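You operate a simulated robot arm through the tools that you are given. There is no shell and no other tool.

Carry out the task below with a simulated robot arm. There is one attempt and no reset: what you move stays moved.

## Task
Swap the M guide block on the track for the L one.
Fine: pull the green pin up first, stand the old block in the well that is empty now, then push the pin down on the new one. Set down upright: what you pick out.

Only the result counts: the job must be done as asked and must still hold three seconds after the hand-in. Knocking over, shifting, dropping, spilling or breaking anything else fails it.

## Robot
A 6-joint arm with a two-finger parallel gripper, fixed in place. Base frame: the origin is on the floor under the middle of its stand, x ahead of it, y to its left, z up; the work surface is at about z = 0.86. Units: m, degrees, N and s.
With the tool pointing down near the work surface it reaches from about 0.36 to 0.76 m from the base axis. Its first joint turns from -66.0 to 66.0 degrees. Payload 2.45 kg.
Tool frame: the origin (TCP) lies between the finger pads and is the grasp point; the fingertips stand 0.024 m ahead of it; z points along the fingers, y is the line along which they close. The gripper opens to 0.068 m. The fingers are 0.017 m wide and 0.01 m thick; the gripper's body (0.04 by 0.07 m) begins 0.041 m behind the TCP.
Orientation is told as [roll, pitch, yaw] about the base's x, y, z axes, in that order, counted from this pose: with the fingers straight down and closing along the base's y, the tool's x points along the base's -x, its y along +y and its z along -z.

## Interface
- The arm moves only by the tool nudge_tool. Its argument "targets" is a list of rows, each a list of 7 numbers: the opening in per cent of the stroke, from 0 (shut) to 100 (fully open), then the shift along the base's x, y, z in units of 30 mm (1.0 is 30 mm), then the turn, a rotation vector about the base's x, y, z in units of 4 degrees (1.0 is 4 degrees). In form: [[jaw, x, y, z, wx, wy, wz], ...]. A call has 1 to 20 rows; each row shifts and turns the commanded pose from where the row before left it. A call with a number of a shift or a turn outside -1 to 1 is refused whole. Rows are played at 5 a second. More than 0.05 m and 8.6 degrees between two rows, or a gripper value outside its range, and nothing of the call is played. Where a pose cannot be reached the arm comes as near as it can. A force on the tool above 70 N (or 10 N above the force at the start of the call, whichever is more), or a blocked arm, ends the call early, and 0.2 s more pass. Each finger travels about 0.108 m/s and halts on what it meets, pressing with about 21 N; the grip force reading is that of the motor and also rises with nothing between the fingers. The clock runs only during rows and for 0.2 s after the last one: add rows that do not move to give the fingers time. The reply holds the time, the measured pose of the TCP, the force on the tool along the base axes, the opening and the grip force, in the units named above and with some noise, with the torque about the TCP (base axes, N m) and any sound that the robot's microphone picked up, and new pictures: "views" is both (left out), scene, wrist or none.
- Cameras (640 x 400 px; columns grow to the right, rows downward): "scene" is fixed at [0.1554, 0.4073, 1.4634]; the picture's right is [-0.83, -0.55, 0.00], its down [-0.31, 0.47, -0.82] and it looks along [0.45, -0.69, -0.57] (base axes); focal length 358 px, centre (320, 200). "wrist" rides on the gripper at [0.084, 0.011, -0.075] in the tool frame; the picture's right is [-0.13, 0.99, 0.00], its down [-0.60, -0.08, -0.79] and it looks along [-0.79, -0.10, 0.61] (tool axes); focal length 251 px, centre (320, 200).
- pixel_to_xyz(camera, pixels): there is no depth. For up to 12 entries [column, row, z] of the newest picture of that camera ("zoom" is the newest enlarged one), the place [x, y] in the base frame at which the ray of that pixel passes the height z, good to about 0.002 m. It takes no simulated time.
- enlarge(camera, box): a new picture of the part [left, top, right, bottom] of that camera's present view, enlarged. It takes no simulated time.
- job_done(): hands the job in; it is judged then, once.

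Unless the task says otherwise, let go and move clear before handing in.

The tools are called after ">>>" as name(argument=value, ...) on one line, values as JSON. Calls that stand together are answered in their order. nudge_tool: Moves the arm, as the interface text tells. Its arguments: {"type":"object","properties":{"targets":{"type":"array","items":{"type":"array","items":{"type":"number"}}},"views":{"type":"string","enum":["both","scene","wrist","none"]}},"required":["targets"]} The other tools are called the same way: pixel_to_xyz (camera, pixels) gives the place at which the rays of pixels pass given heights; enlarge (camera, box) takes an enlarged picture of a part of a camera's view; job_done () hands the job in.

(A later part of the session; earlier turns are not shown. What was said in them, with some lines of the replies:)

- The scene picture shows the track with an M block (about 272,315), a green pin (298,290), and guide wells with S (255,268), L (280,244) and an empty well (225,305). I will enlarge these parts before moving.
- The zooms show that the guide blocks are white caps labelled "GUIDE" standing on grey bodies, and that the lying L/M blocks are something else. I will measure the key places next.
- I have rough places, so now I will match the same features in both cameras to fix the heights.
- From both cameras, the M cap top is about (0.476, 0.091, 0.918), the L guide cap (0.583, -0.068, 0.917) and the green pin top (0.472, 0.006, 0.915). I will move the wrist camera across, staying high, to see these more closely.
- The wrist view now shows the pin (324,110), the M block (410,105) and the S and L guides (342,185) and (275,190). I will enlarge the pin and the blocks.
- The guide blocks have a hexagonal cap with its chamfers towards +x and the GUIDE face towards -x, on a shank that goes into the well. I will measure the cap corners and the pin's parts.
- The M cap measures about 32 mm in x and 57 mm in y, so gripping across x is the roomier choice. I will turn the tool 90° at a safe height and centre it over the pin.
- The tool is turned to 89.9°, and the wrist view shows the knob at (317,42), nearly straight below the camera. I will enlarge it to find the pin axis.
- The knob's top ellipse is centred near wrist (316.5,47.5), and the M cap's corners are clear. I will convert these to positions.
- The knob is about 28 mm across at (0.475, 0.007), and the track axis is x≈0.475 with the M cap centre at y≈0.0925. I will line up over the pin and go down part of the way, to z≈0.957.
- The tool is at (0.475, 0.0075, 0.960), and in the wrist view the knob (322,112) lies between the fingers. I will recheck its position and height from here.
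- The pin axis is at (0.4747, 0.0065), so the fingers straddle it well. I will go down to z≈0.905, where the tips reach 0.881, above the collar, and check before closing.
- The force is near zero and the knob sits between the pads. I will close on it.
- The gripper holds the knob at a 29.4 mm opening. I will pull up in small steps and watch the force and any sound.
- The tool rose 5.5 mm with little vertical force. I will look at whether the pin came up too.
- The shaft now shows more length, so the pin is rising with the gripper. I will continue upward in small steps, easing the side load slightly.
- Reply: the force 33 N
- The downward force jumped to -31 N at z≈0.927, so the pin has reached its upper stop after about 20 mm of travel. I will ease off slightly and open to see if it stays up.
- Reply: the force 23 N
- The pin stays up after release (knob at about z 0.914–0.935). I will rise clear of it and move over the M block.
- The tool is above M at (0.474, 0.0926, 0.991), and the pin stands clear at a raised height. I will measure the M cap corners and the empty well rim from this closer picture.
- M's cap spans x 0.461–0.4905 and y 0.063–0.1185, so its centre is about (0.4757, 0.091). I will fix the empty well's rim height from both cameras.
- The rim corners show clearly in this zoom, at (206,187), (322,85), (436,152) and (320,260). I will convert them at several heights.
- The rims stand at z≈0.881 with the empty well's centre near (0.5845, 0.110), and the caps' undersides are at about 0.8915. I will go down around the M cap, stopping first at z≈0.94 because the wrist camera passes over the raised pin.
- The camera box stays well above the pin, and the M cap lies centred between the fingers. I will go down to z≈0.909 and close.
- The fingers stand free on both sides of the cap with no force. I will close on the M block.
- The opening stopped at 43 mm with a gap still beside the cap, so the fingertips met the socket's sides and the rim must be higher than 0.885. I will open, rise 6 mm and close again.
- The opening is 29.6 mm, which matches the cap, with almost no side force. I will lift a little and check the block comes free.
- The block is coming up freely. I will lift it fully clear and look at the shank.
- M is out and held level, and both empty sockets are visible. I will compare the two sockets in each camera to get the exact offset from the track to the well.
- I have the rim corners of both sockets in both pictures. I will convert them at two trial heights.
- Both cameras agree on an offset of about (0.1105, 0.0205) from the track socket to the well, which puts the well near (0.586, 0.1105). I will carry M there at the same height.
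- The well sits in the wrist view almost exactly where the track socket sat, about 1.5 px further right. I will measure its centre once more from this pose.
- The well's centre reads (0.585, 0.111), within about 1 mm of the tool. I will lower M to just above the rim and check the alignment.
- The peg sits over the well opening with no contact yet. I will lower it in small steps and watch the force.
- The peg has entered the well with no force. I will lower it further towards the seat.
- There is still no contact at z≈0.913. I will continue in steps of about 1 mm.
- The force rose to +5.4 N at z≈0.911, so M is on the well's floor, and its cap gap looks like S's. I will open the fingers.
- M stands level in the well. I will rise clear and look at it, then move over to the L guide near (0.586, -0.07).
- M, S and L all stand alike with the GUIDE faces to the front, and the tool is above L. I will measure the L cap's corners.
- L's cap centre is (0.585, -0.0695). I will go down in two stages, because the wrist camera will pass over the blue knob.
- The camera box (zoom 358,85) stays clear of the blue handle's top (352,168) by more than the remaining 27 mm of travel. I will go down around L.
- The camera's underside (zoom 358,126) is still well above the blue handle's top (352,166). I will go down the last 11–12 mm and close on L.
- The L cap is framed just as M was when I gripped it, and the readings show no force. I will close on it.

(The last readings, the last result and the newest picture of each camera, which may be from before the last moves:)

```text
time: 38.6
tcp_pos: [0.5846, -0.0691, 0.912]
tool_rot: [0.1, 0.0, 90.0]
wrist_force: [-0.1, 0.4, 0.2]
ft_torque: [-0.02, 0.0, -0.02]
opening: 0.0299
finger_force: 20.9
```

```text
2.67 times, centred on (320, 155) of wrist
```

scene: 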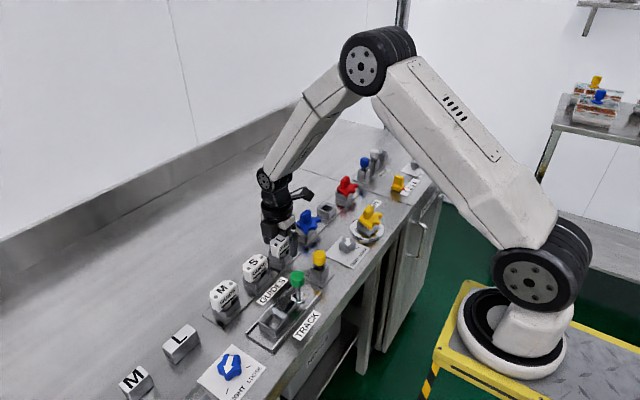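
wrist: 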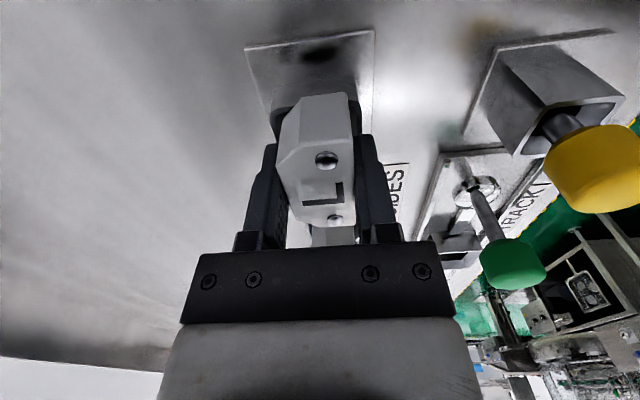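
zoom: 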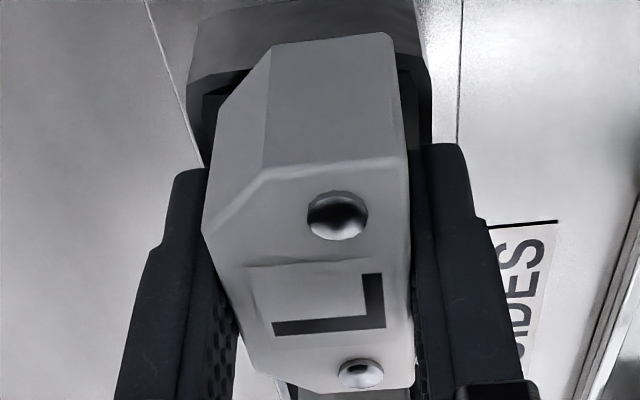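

The opening is 29.9 mm, so L is held. I will lift it slowly at first and then clear.

>>> nudge_tool(targets=[[0, 0, 0, 0.15, 0, 0, 0], [0, 0, 0, 0.25, 0, 0, 0], [0, 0, 0, 0.4, 0, 0, 0], [0, 0, 0, 0.6, 0, 0, 0], [0, 0, 0, 0.7, 0, 0, 0], [0, 0, 0, 0.8, 0, 0, 0], [0, 0, 0, 0.7, 0, 0, 0], [0, 0, 0, 0, 0, 0, 0], [0, 0, 0, 0, 0, 0, 0]], views="both")

>>> enlarge(camera="scene", box=[225, 180, 353, 280])

```text
time: 40.6
tcp_pos: [0.5861, -0.0689, 1.0216]
tool_rot: [0.0, 0.1, 90.1]
wrist_force: [0.3, 0.9, 0.0]
ft_torque: [-0.01, 0.01, 0.0]
opening: 0.0294
finger_force: 20.8
```

scene: 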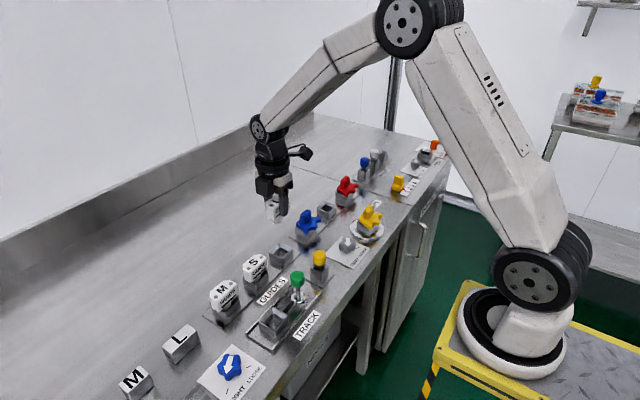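
wrist: 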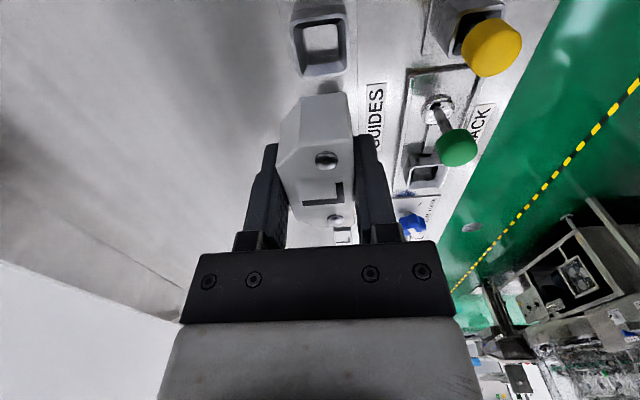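

```text
4.00 times, centred on (289, 230) of scene
```

zoom: 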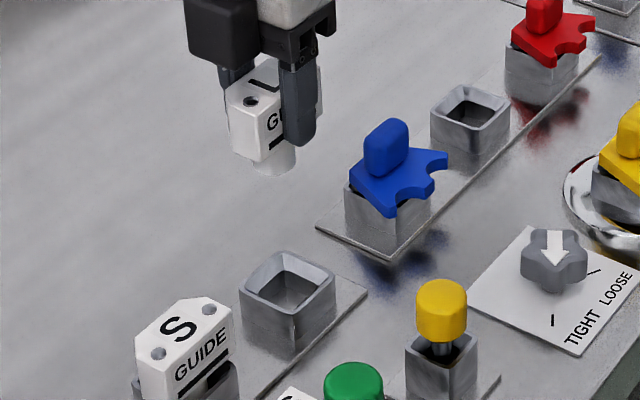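

L is out of its well and hangs level. I will carry it at this height (peg above z≈0.97) over to the track socket.

>>> nudge_tool(targets=[[0, -0.292, 0.427, 0, 0, 0, 0], [0, -0.475, 0.694, 0, 0, 0, 0], [0, -0.585, 0.854, 0, 0, 0, 0], [0, -0.585, 0.854, 0, 0, 0, 0], [0, -0.585, 0.854, 0, 0, 0, 0], [0, -0.548, 0.8, 0, 0, 0, 0], [0, -0.366, 0.533, 0, 0, 0, 0], [0, -0.219, 0.319, 0, 0, 0, 0], [0, 0, 0, 0, 0, 0, 0], [0, 0, 0, 0, 0, 0, 0]], views="both")

>>> enlarge(camera="wrist", box=[200, 0, 440, 150])

>>> enlarge(camera="scene", box=[205, 220, 333, 340])

```text
time: 42.8
tcp_pos: [0.4756, 0.0908, 1.021]
tool_rot: [0.0, -0.1, 90.0]
wrist_force: [-0.4, -1.0, -1.8]
ft_torque: [0.0, 0.06, -0.03]
opening: 0.0296
finger_force: 20.8
```

scene: 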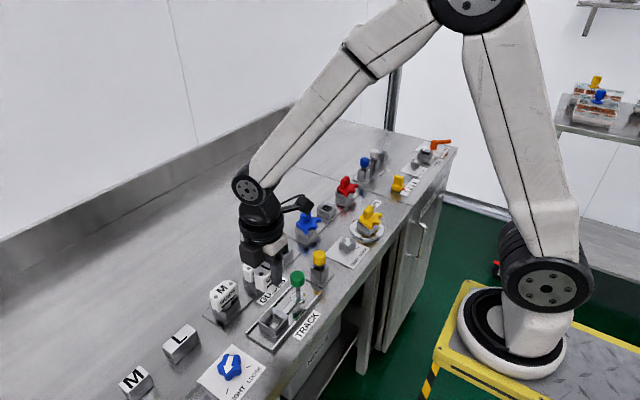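
wrist: 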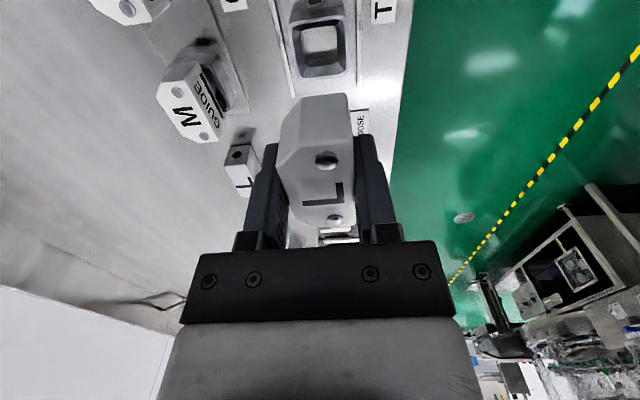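

```text
2.67 times, centred on (320, 75) of wrist
```

zoom: 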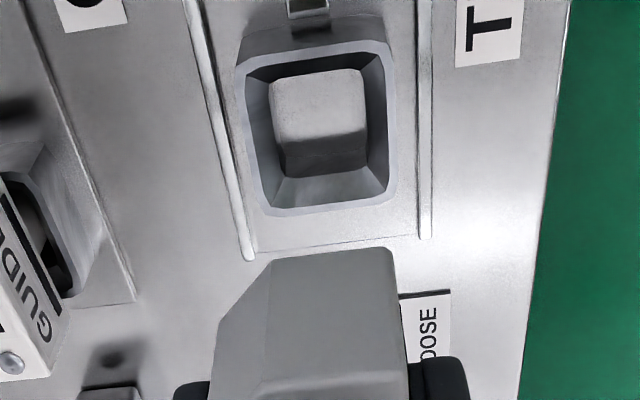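

```text
3.33 times, centred on (269, 280) of scene
```

zoom: 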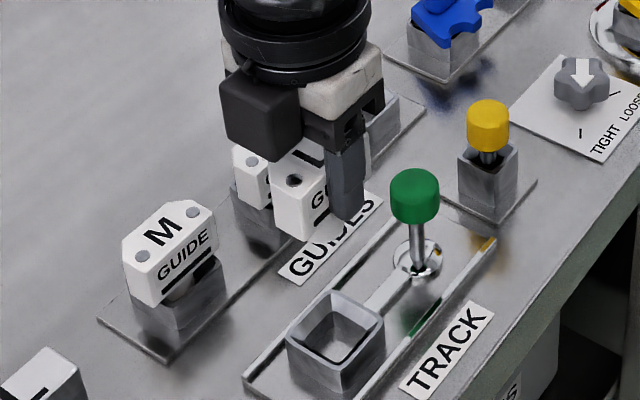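

L is above the track socket with the same framing as M had. I will lower it to just above the rim, then look.

>>> nudge_tool(targets=[[0, 0, 0, -0.5, 0, 0, 0], [0, 0, 0, -0.6, 0, 0, 0], [0, 0, 0, -0.6, 0, 0, 0], [0, 0, 0, -0.5, 0, 0, 0], [0, 0, 0, -0.3, 0, 0, 0], [0, 0, 0, 0, 0, 0, 0], [0, 0, 0, 0, 0, 0, 0]], views="both")

>>> enlarge(camera="wrist", box=[220, 20, 420, 145])

>>> enlarge(camera="scene", box=[215, 240, 343, 340])

```text
time: 44.4
tcp_pos: [0.4752, 0.0912, 0.9462]
tool_rot: [0.0, 0.1, 90.0]
wrist_force: [-0.2, -0.2, -0.6]
ft_torque: [-0.01, -0.04, 0.03]
opening: 0.0295
finger_force: 20.9
```

scene: 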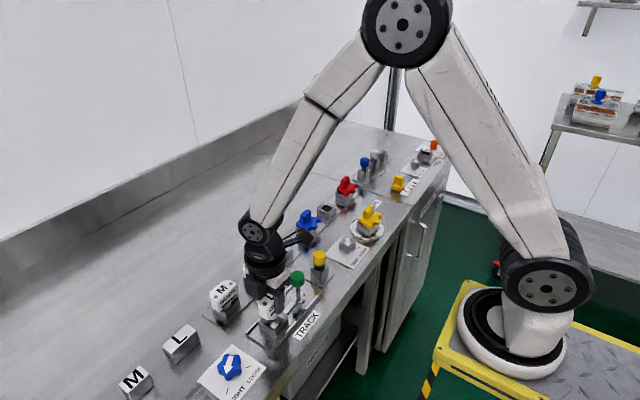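
wrist: 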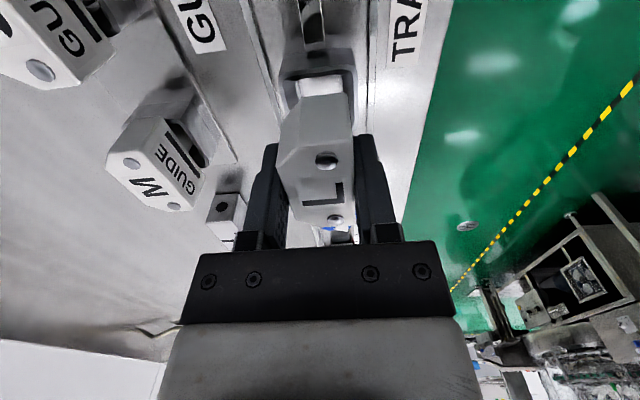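

```text
3.20 times, centred on (320, 82) of wrist
```

zoom: 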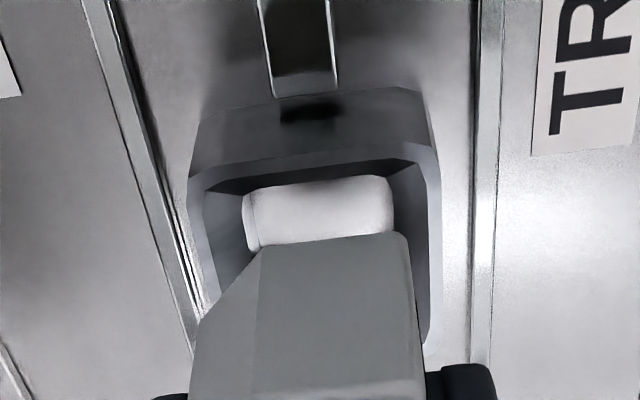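

```text
4.00 times, centred on (279, 290) of scene
```

zoom: 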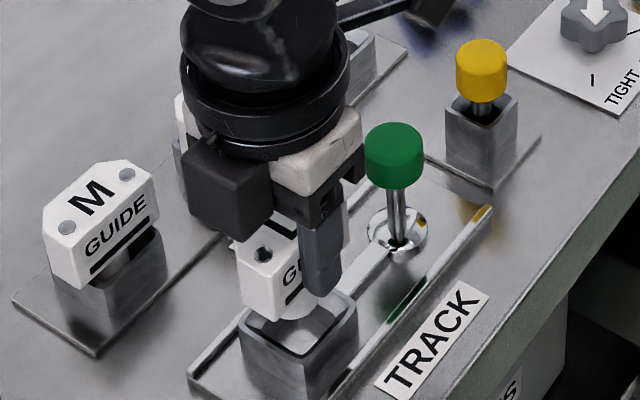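

The peg lines up with the socket as it did at the well, so I will lower it in small steps.

>>> nudge_tool(targets=[[0, 0, 0, -0.15, 0, 0, 0], [0, 0, 0, -0.15, 0, 0, 0], [0, 0, 0, -0.15, 0, 0, 0], [0, 0, 0, -0.15, 0, 0, 0], [0, 0, 0, -0.1, 0, 0, 0], [0, 0, 0, 0, 0, 0, 0]], views="none")

>>> nudge_tool(targets=[[0, 0, 0, -0.1, 0, 0, 0], [0, 0, 0, -0.07, 0, 0, 0], [0, 0, 0, 0, 0, 0, 0]], views="both")

>>> enlarge(camera="scene", box=[215, 240, 343, 340])

```text
time: 45.8
tcp_pos: [0.4764, 0.0896, 0.925]
tool_rot: [0.0, 0.0, 90.0]
wrist_force: [1.2, 0.2, -0.8]
ft_torque: [-0.03, -0.01, -0.01]
opening: 0.0294
finger_force: 20.3
```

```text
time: 46.6
tcp_pos: [0.4767, 0.0891, 0.9207]
tool_rot: [0.1, 0.0, 90.0]
wrist_force: [-0.6, -0.8, -0.7]
ft_torque: [-0.01, 0.02, -0.02]
opening: 0.0297
finger_force: 21.1
```

scene: 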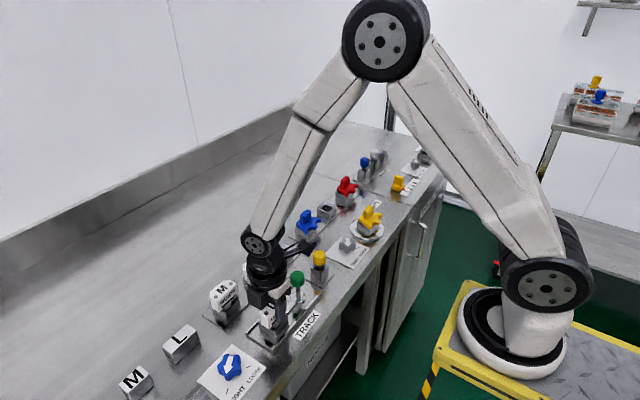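
wrist: 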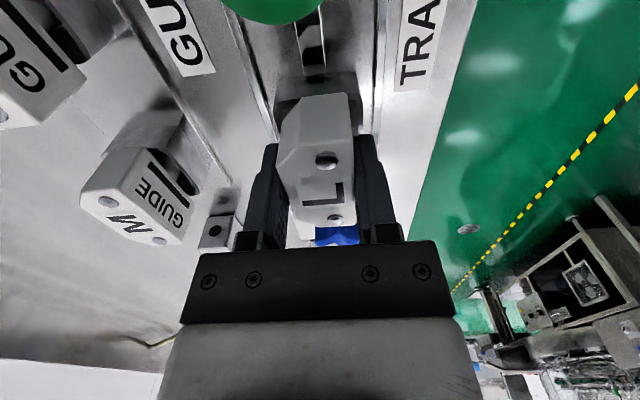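

```text
4.00 times, centred on (279, 290) of scene
```

zoom: 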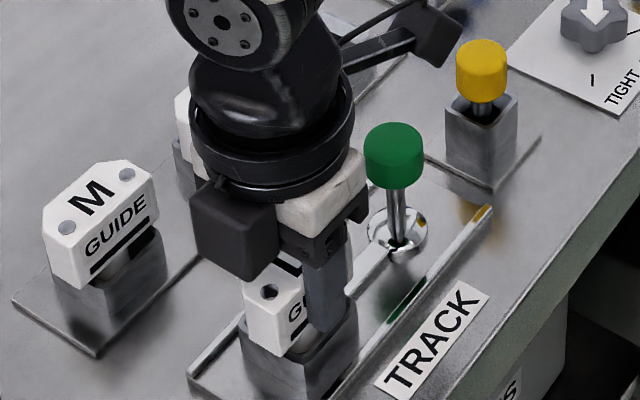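

L is most of the way in with no side force. I will finish in steps of about 1 mm until it touches down.

>>> nudge_tool(targets=[[0, 0, 0, -0.05, 0, 0, 0], [0, 0, 0, -0.04, 0, 0, 0], [0, 0, 0, 0, 0, 0, 0]], views="none")

>>> nudge_tool(targets=[[0, 0, 0, -0.03, 0, 0, 0], [0, 0, 0, 0, 0, 0, 0]], views="none")

```text
time: 47.4
tcp_pos: [0.4756, 0.092, 0.9178]
tool_rot: [0.1, 0.0, 90.0]
wrist_force: [0.7, -0.6, 0.2]
ft_torque: [0.03, -0.03, -0.02]
opening: 0.0296
finger_force: 21.1
```

```text
time: 48.0
tcp_pos: [0.4754, 0.0905, 0.9171]
tool_rot: [0.0, 0.0, 89.9]
wrist_force: [-0.7, -0.2, -0.8]
ft_torque: [-0.01, -0.04, 0.01]
opening: 0.0295
finger_force: 20.7
```

>>> nudge_tool(targets=[[0, 0, 0, -0.03, 0, 0, 0], [0, 0, 0, 0, 0, 0, 0]], views="none")

>>> nudge_tool(targets=[[0, 0, 0, -0.025, 0, 0, 0], [0, 0, 0, 0, 0, 0, 0]], views="none")

```text
time: 48.6
tcp_pos: [0.4765, 0.09, 0.9149]
tool_rot: [0.0, 0.1, 90.0]
wrist_force: [-0.2, -0.9, -0.3]
ft_torque: [0.0, -0.02, 0.0]
opening: 0.0296
finger_force: 20.9
```

```text
time: 49.2
tcp_pos: [0.4763, 0.0897, 0.9152]
tool_rot: [0.0, -0.1, 90.0]
wrist_force: [-0.5, -0.8, -0.5]
ft_torque: [0.0, 0.04, -0.01]
opening: 0.0298
finger_force: 21.2
```

There is still no contact at z≈0.914. I will continue carefully in steps under 1 mm.

>>> nudge_tool(targets=[[0, 0, 0, -0.025, 0, 0, 0], [0, 0, 0, 0, 0, 0, 0]], views="none")

>>> nudge_tool(targets=[[0, 0, 0, -0.025, 0, 0, 0], [0, 0, 0, 0, 0, 0, 0]], views="both")

>>> enlarge(camera="wrist", box=[220, 50, 420, 175])

>>> enlarge(camera="scene", box=[235, 270, 331, 345])

```text
time: 49.8
tcp_pos: [0.4756, 0.0901, 0.9133]
tool_rot: [-0.1, 0.1, 90.0]
wrist_force: [-1.8, -0.8, 12.5]
ft_torque: [-0.07, 0.1, -0.01]
opening: 0.0294
finger_force: 21.6
```

```text
time: 50.4
tcp_pos: [0.4765, 0.0904, 0.9141]
tool_rot: [-0.1, 0.0, 90.0]
wrist_force: [-2.6, -1.3, 22.7]
ft_torque: [-0.02, 0.1, -0.02]
opening: 0.0295
finger_force: 20.9
```

scene: 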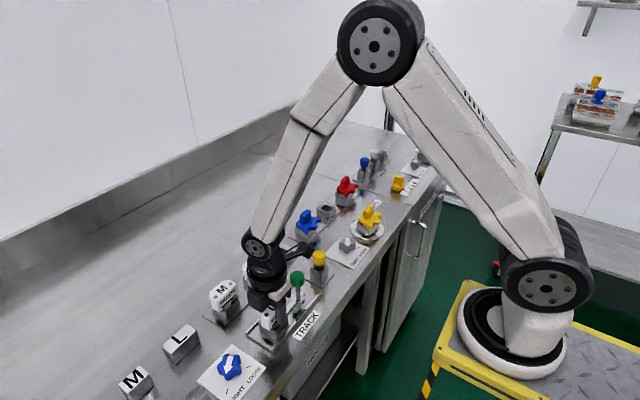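
wrist: 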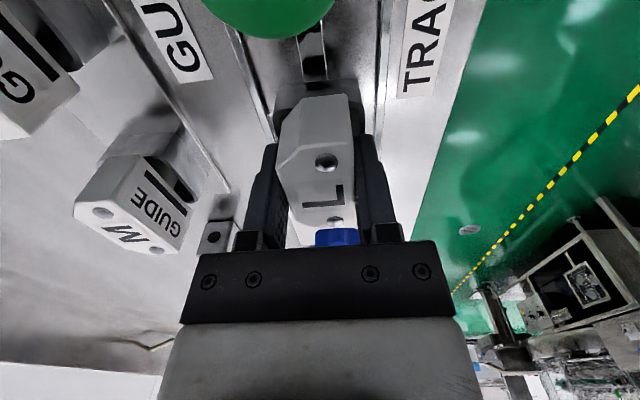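

```text
3.20 times, centred on (320, 112) of wrist
```

zoom: 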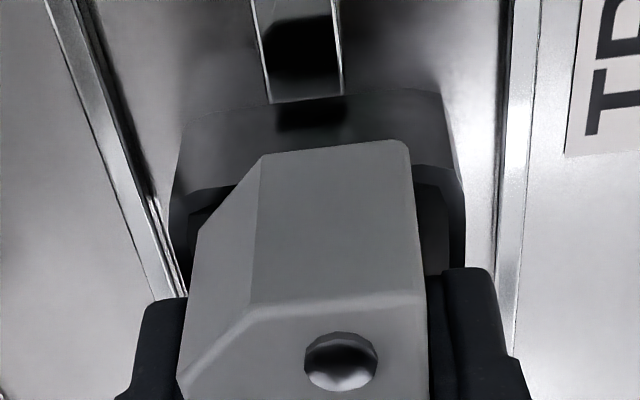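

```text
5.33 times, centred on (283, 308) of scene
```

zoom: 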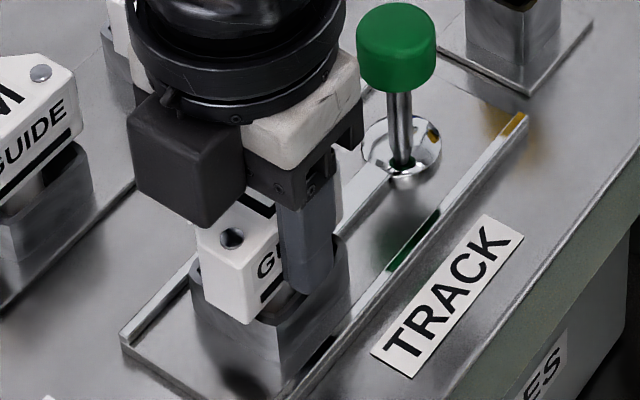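

The force rose to +12 N and then +23 N at z≈0.9135, so L is seated on the socket's floor. I will ease off a little and open.

>>> nudge_tool(targets=[[0, 0, 0, 0.025, 0, 0, 0], [0, 0, 0, 0, 0, 0, 0], [55, 0, 0, 0, 0, 0, 0], [75, 0, 0, 0, 0, 0, 0], [100, 0, 0, 0, 0, 0, 0], [100, 0, 0, 0, 0, 0, 0]], views="both")

>>> enlarge(camera="scene", box=[235, 270, 331, 345])

>>> enlarge(camera="wrist", box=[200, 50, 440, 200])

```text
time: 51.8
tcp_pos: [0.4745, 0.0893, 0.9133]
tool_rot: [0.0, 0.0, 90.0]
wrist_force: [-0.2, -0.2, -0.8]
ft_torque: [-0.02, -0.03, 0.0]
opening: 0.0679
finger_force: 0.1
```

scene: 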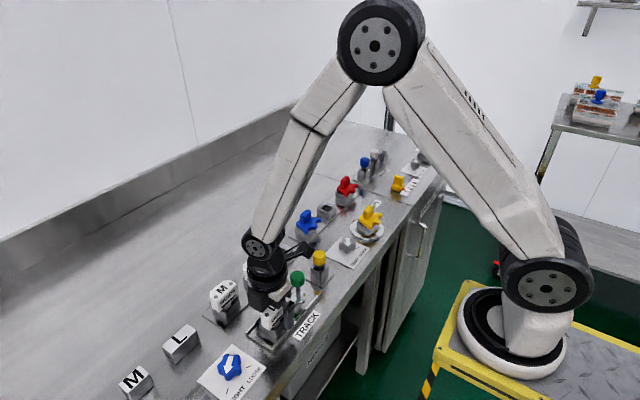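
wrist: 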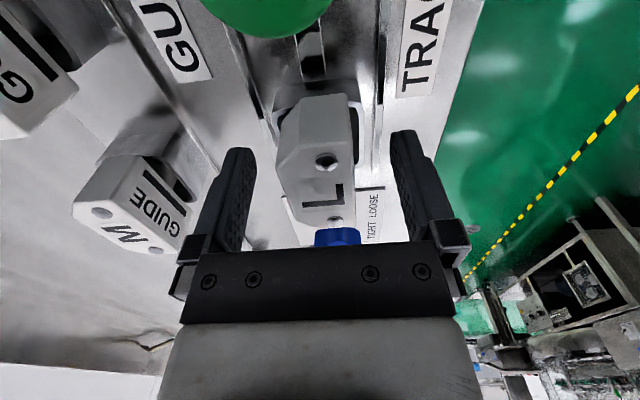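

```text
5.33 times, centred on (283, 308) of scene
```

zoom: 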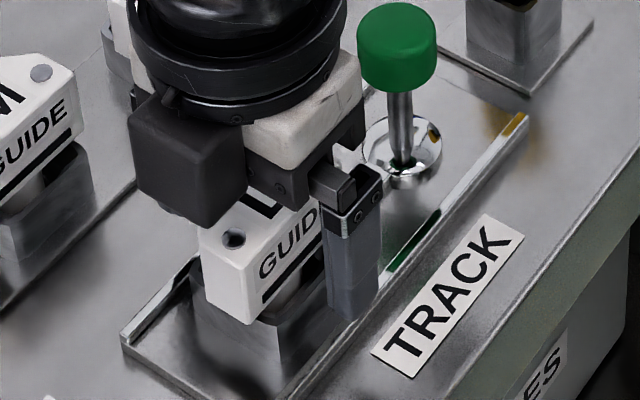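

```text
2.67 times, centred on (320, 125) of wrist
```

zoom: 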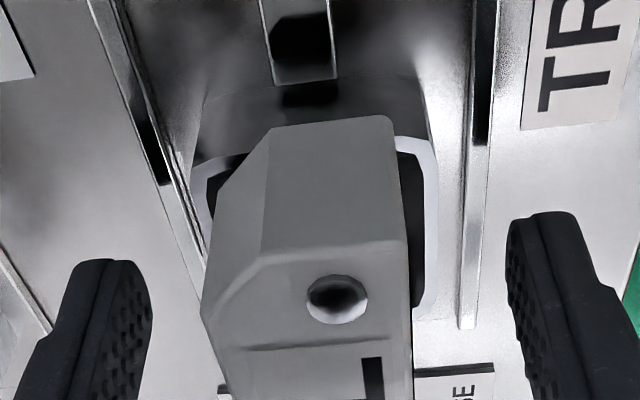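

L stands on the track with the GUIDE face to the front. I will rise clear, check it, and move over the raised pin with the fingers closed to push it down.

>>> nudge_tool(targets=[[100, 0, 0, 0.3, 0, 0, 0], [100, 0, 0, 0.6, 0, 0, 0], [100, 0, 0, 0.8, 0, 0, 0], [100, 0, 0, 0.8, 0, 0, 0], [100, 0, 0, 0.4, 0, 0, 0], [0, 0, -0.5, 0, 0, 0, 0], [0, 0, -0.8, 0, 0, 0, 0], [0, 0, -0.8, 0, 0, 0, 0], [0, 0, -0.69, 0, 0, 0, 0], [0, 0, 0, 0, 0, 0, 0], [0, 0, 0, 0, 0, 0, 0]], views="both")

>>> enlarge(camera="scene", box=[201, 230, 329, 350])

>>> enlarge(camera="wrist", box=[200, 0, 440, 150])

```text
time: 54.2
tcp_pos: [0.4754, 0.0051, 1.0032]
tool_rot: [0.0, 0.0, 90.0]
wrist_force: [0.4, -0.2, 0.0]
ft_torque: [0.0, 0.0, -0.04]
opening: 0.0
finger_force: 21.2
```

scene: 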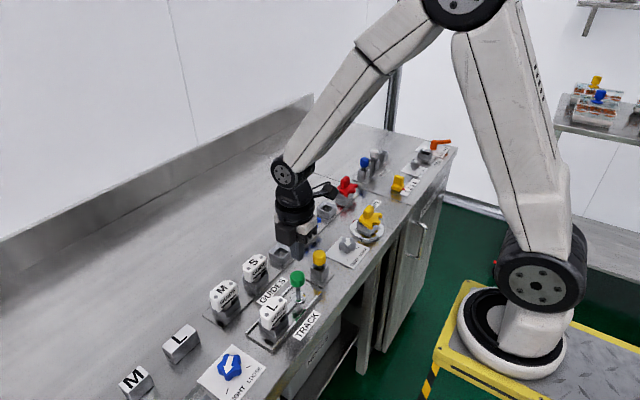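
wrist: 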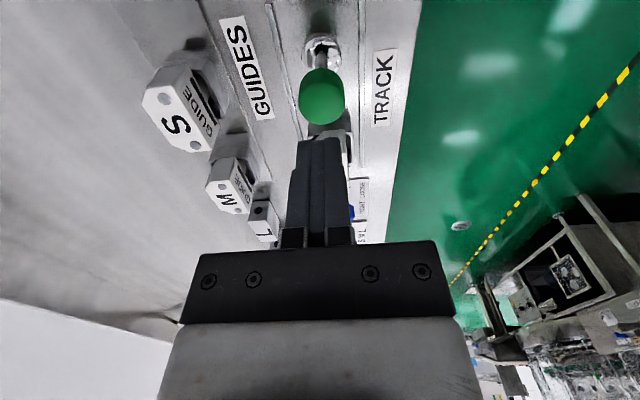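

```text
3.33 times, centred on (265, 290) of scene
```

zoom: 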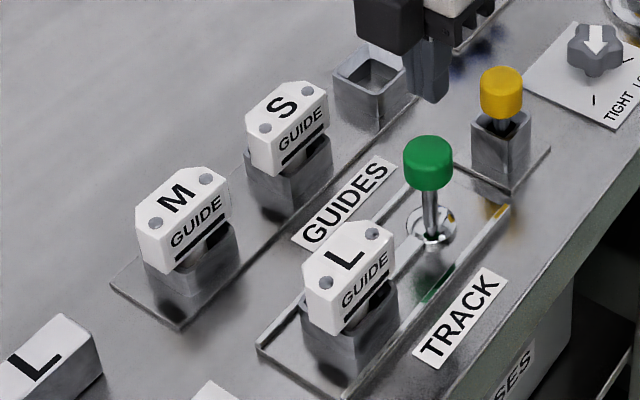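

```text
2.67 times, centred on (320, 75) of wrist
```

zoom: 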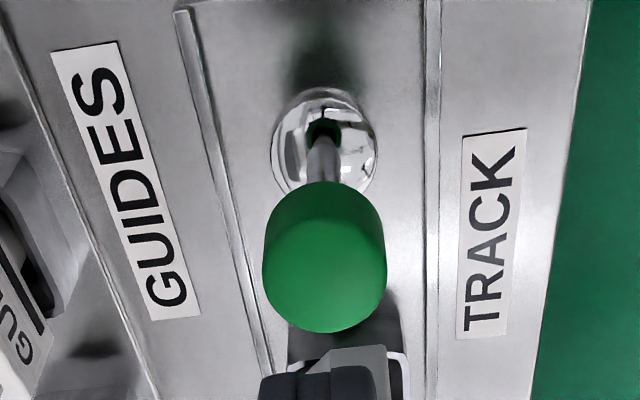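

L stands on the track like its neighbours, and the closed fingertips are near the pin axis. I will check the knob's top centre before pushing.

>>> pixel_to_xyz(camera="wrist", pixels=[[321.9, 101.2, 0.935], [321.9, 101.2, 0.932], [298.6, 100, 0.935], [345.1, 100, 0.935]])

```text
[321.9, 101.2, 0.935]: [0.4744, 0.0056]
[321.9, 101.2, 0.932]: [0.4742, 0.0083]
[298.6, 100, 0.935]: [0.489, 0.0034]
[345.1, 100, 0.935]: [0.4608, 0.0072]
```

The knob's top centre is (0.4744, 0.006), under the tool. I will go down to just above it, then push in small steps while watching the force.

>>> nudge_tool(targets=[[0, -0.03, -0.01, -0.4, 0, 0, 0], [0, 0, 0, -0.4, 0, 0, 0], [0, 0, 0, -0.35, 0, 0, 0], [0, 0, 0, 0, 0, 0, 0]], views="scene")

>>> enlarge(camera="scene", box=[251, 240, 347, 315])

```text
time: 55.2
tcp_pos: [0.4746, 0.0062, 0.967]
tool_rot: [0.1, 0.1, 90.0]
wrist_force: [-0.5, -0.3, 0.3]
ft_torque: [0.02, 0.02, 0.01]
opening: 0.0001
finger_force: 21.1
```

scene: 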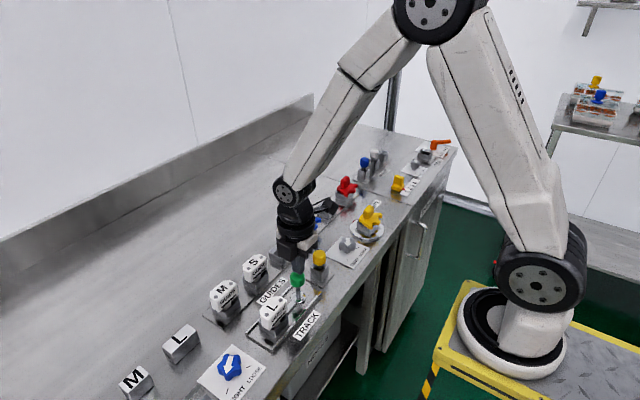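

```text
5.33 times, centred on (299, 278) of scene
```

zoom: 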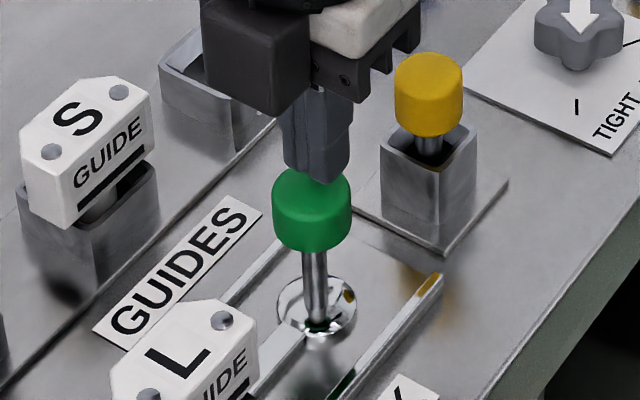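

The closed fingertips are centred just above the knob. I will push down in 3 mm steps.

>>> nudge_tool(targets=[[0, 0, 0, -0.1, 0, 0, 0], [0, 0, 0, -0.1, 0, 0, 0], [0, 0, 0, -0.1, 0, 0, 0], [0, 0, 0, -0.1, 0, 0, 0]], views="none")

```text
time: 56.2
tcp_pos: [0.4751, 0.0071, 0.9539]
tool_rot: [0.0, 0.0, 89.9]
wrist_force: [-0.1, 1.7, 2.2]
ft_torque: [0.03, -0.01, 0.04]
opening: 0.0
finger_force: 20.4
```

The force is 2.2 N, like the friction while pulling, so the pin is moving down. I will continue.

>>> nudge_tool(targets=[[0, 0, 0, -0.1, 0, 0, 0], [0, 0, 0, -0.1, 0, 0, 0], [0, 0, 0, -0.1, 0, 0, 0]], views="scene")

>>> enlarge(camera="scene", box=[251, 240, 347, 315])

```text
time: 57.0
tcp_pos: [0.4744, 0.0064, 0.9459]
tool_rot: [0.0, 0.0, 90.0]
wrist_force: [1.1, 0.8, 2.0]
ft_torque: [-0.01, -0.03, 0.0]
opening: 0.0
finger_force: 20.3
```

scene: 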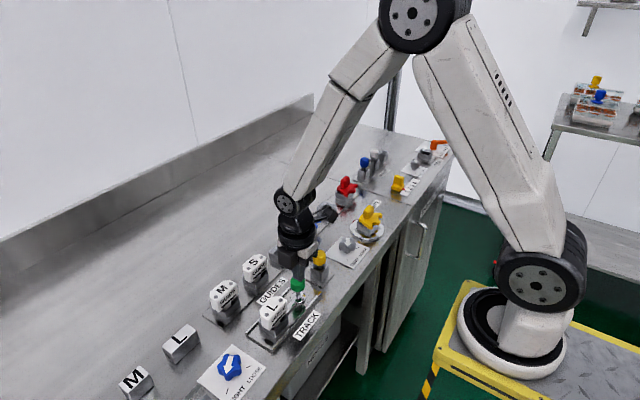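

```text
5.33 times, centred on (299, 278) of scene
```

zoom: 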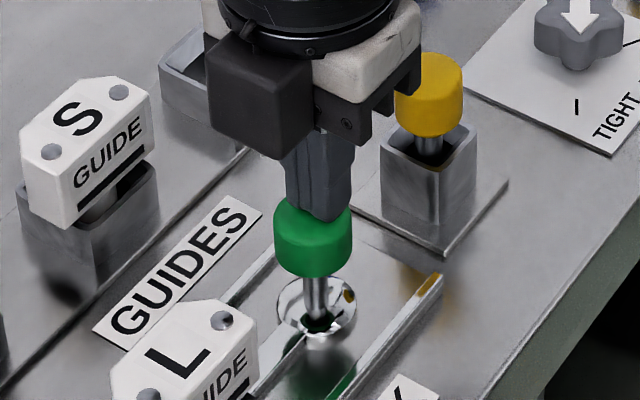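

The knob has dropped with the tool, with less shaft showing. I will keep pushing until the force shows the stop.

>>> nudge_tool(targets=[[0, 0, 0, -0.1, 0, 0, 0], [0, 0, 0, -0.1, 0, 0, 0]], views="none")

>>> nudge_tool(targets=[[0, 0, 0, -0.07, 0, 0, 0], [0, 0, 0, 0, 0, 0, 0]], views="none")

```text
time: 57.6
tcp_pos: [0.4743, 0.0049, 0.9402]
tool_rot: [0.0, 0.0, 90.0]
wrist_force: [0.8, 0.1, 2.0]
ft_torque: [0.06, -0.05, -0.03]
opening: 0.0
finger_force: 21.8
```

```text
time: 58.2
tcp_pos: [0.4752, 0.0059, 0.9389]
tool_rot: [-0.2, -0.1, 89.9]
wrist_force: [-12.1, 1.6, 45.9]
ft_torque: [0.24, 0.27, 0.04]
opening: 0.0
finger_force: 20.9
```

The force jumped to 46 N at z≈0.939, so the pin is on its lower stop at its starting height. I will rise clear and check everything.

>>> nudge_tool(targets=[[0, 0, 0, 0.1, 0, 0, 0], [0, 0, 0, 0.5, 0, 0, 0], [0, 0, 0, 0.8, 0, 0, 0], [0, 0, 0, 0.8, 0, 0, 0], [0, 0, -0.5, 0.8, 0, 0, 0], [0, 0, -0.8, 0.5, 0, 0, 0], [0, 0, -0.8, 0, 0, 0, 0], [0, 0, -0.8, 0, 0, 0, 0], [0, 0, 0, 0, 0, 0, 0], [0, 0, 0, 0, 0, 0, 0]], views="both")

>>> enlarge(camera="scene", box=[235, 260, 331, 335])

>>> enlarge(camera="scene", box=[195, 225, 323, 345])

>>> enlarge(camera="wrist", box=[180, 40, 420, 190])

```text
time: 60.4
tcp_pos: [0.4756, -0.0812, 1.043]
tool_rot: [0.0, 0.0, 90.0]
wrist_force: [0.0, 0.1, 0.0]
ft_torque: [0.01, -0.03, 0.03]
opening: 0.0
finger_force: 21.0
```

scene: 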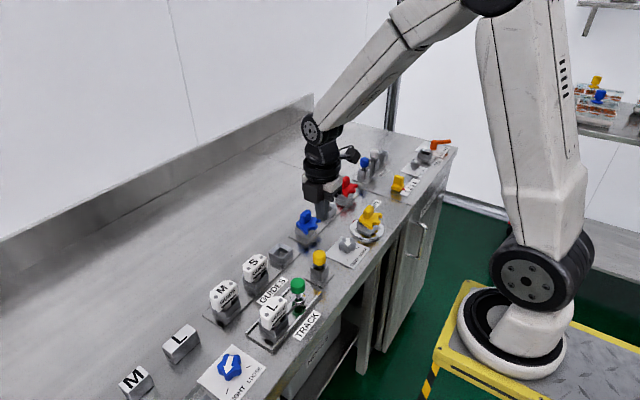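
wrist: 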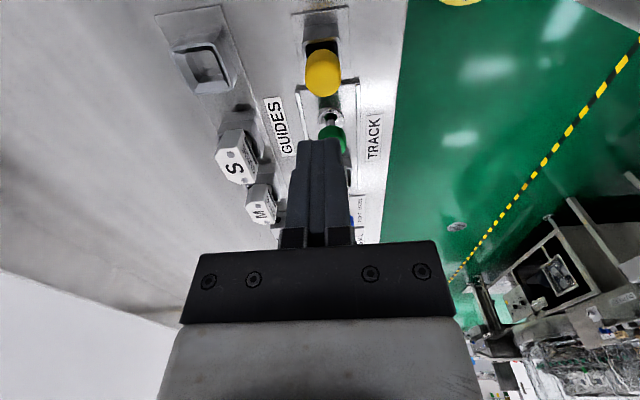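

```text
5.33 times, centred on (283, 298) of scene
```

zoom: 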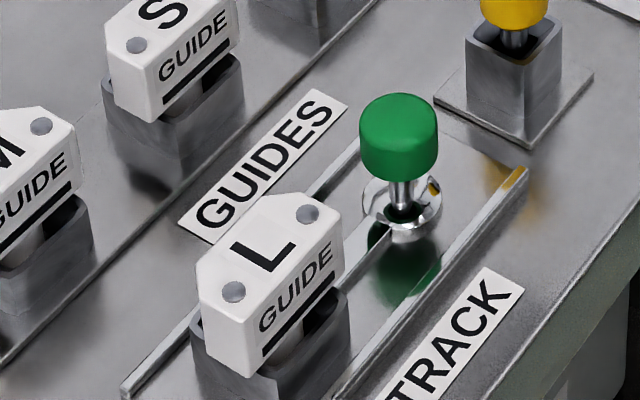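

```text
3.33 times, centred on (259, 285) of scene
```

zoom: 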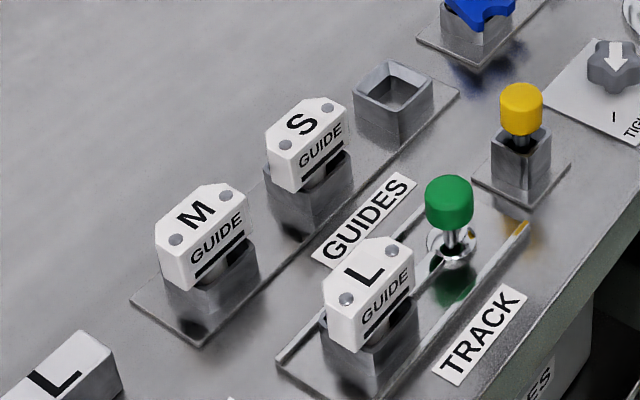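

```text
2.67 times, centred on (300, 115) of wrist
```

zoom: 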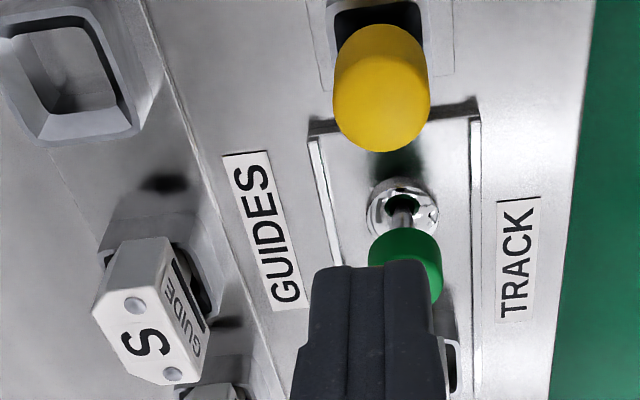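

The knob is back at its starting pixels (298,278 to 298,294), and L's studs (266.5,315) and (280.8,301) match where M's were. I will check that M sits at the same height as S in its well.

>>> pixel_to_xyz(camera="scene", pixels=[[216.1, 297, 0.917], [230.5, 283.5, 0.917], [248.5, 268.5, 0.917], [261.1, 257.1, 0.917], [266.5, 315.2, 0.919], [280.75, 300.8, 0.919]])

>>> enlarge(camera="scene", box=[195, 250, 275, 330])

```text
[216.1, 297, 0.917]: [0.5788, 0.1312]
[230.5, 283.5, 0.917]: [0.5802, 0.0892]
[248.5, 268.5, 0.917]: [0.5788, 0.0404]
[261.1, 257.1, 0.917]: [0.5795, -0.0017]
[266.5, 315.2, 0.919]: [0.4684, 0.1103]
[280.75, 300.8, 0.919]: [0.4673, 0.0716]
```

```text
5.00 times, centred on (235, 290) of scene
```

zoom: 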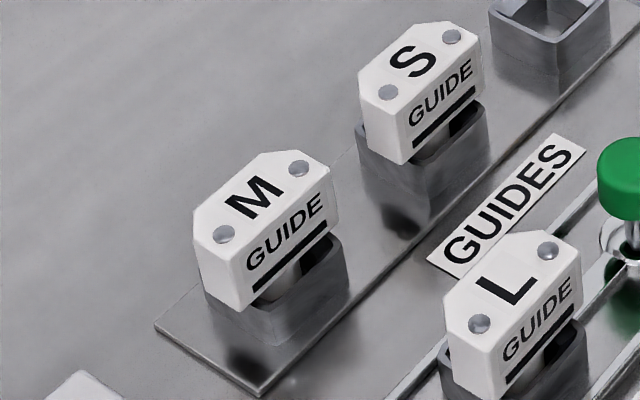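

M's mid-point (0.5795, 0.110) lines up with S's (0.579, 0.019) at the same height. L is seated on the track, the pin is down, and the arm is clear at z≈1.04, so I am handing in.

>>> job_done()

```text
The job is handed in.
```

The guide blocks are swapped and the job is handed in. No verdict has come back yet.

- **Track:** The L guide block stands upright in the track socket. It sits where M was, to within about 1 mm in the pictures.
- **Old block:** The M block stands upright in the well that was empty at the start. It lines up with S and sits at the same height.
- **Pin:** I pulled the green pin up to its stop before taking M out. After L was seated I pushed it down to its lower stop, and the knob is back at its starting height. I did not tug on L to test the lock.
- **Other parts:** My first try at gripping M closed on the sides of the track socket, so I opened, rose 6 mm and gripped again. I saw nothing shift from that, and nothing else moved in the final pictures.

L's old well is now the empty one, and the arm is clear of everything.
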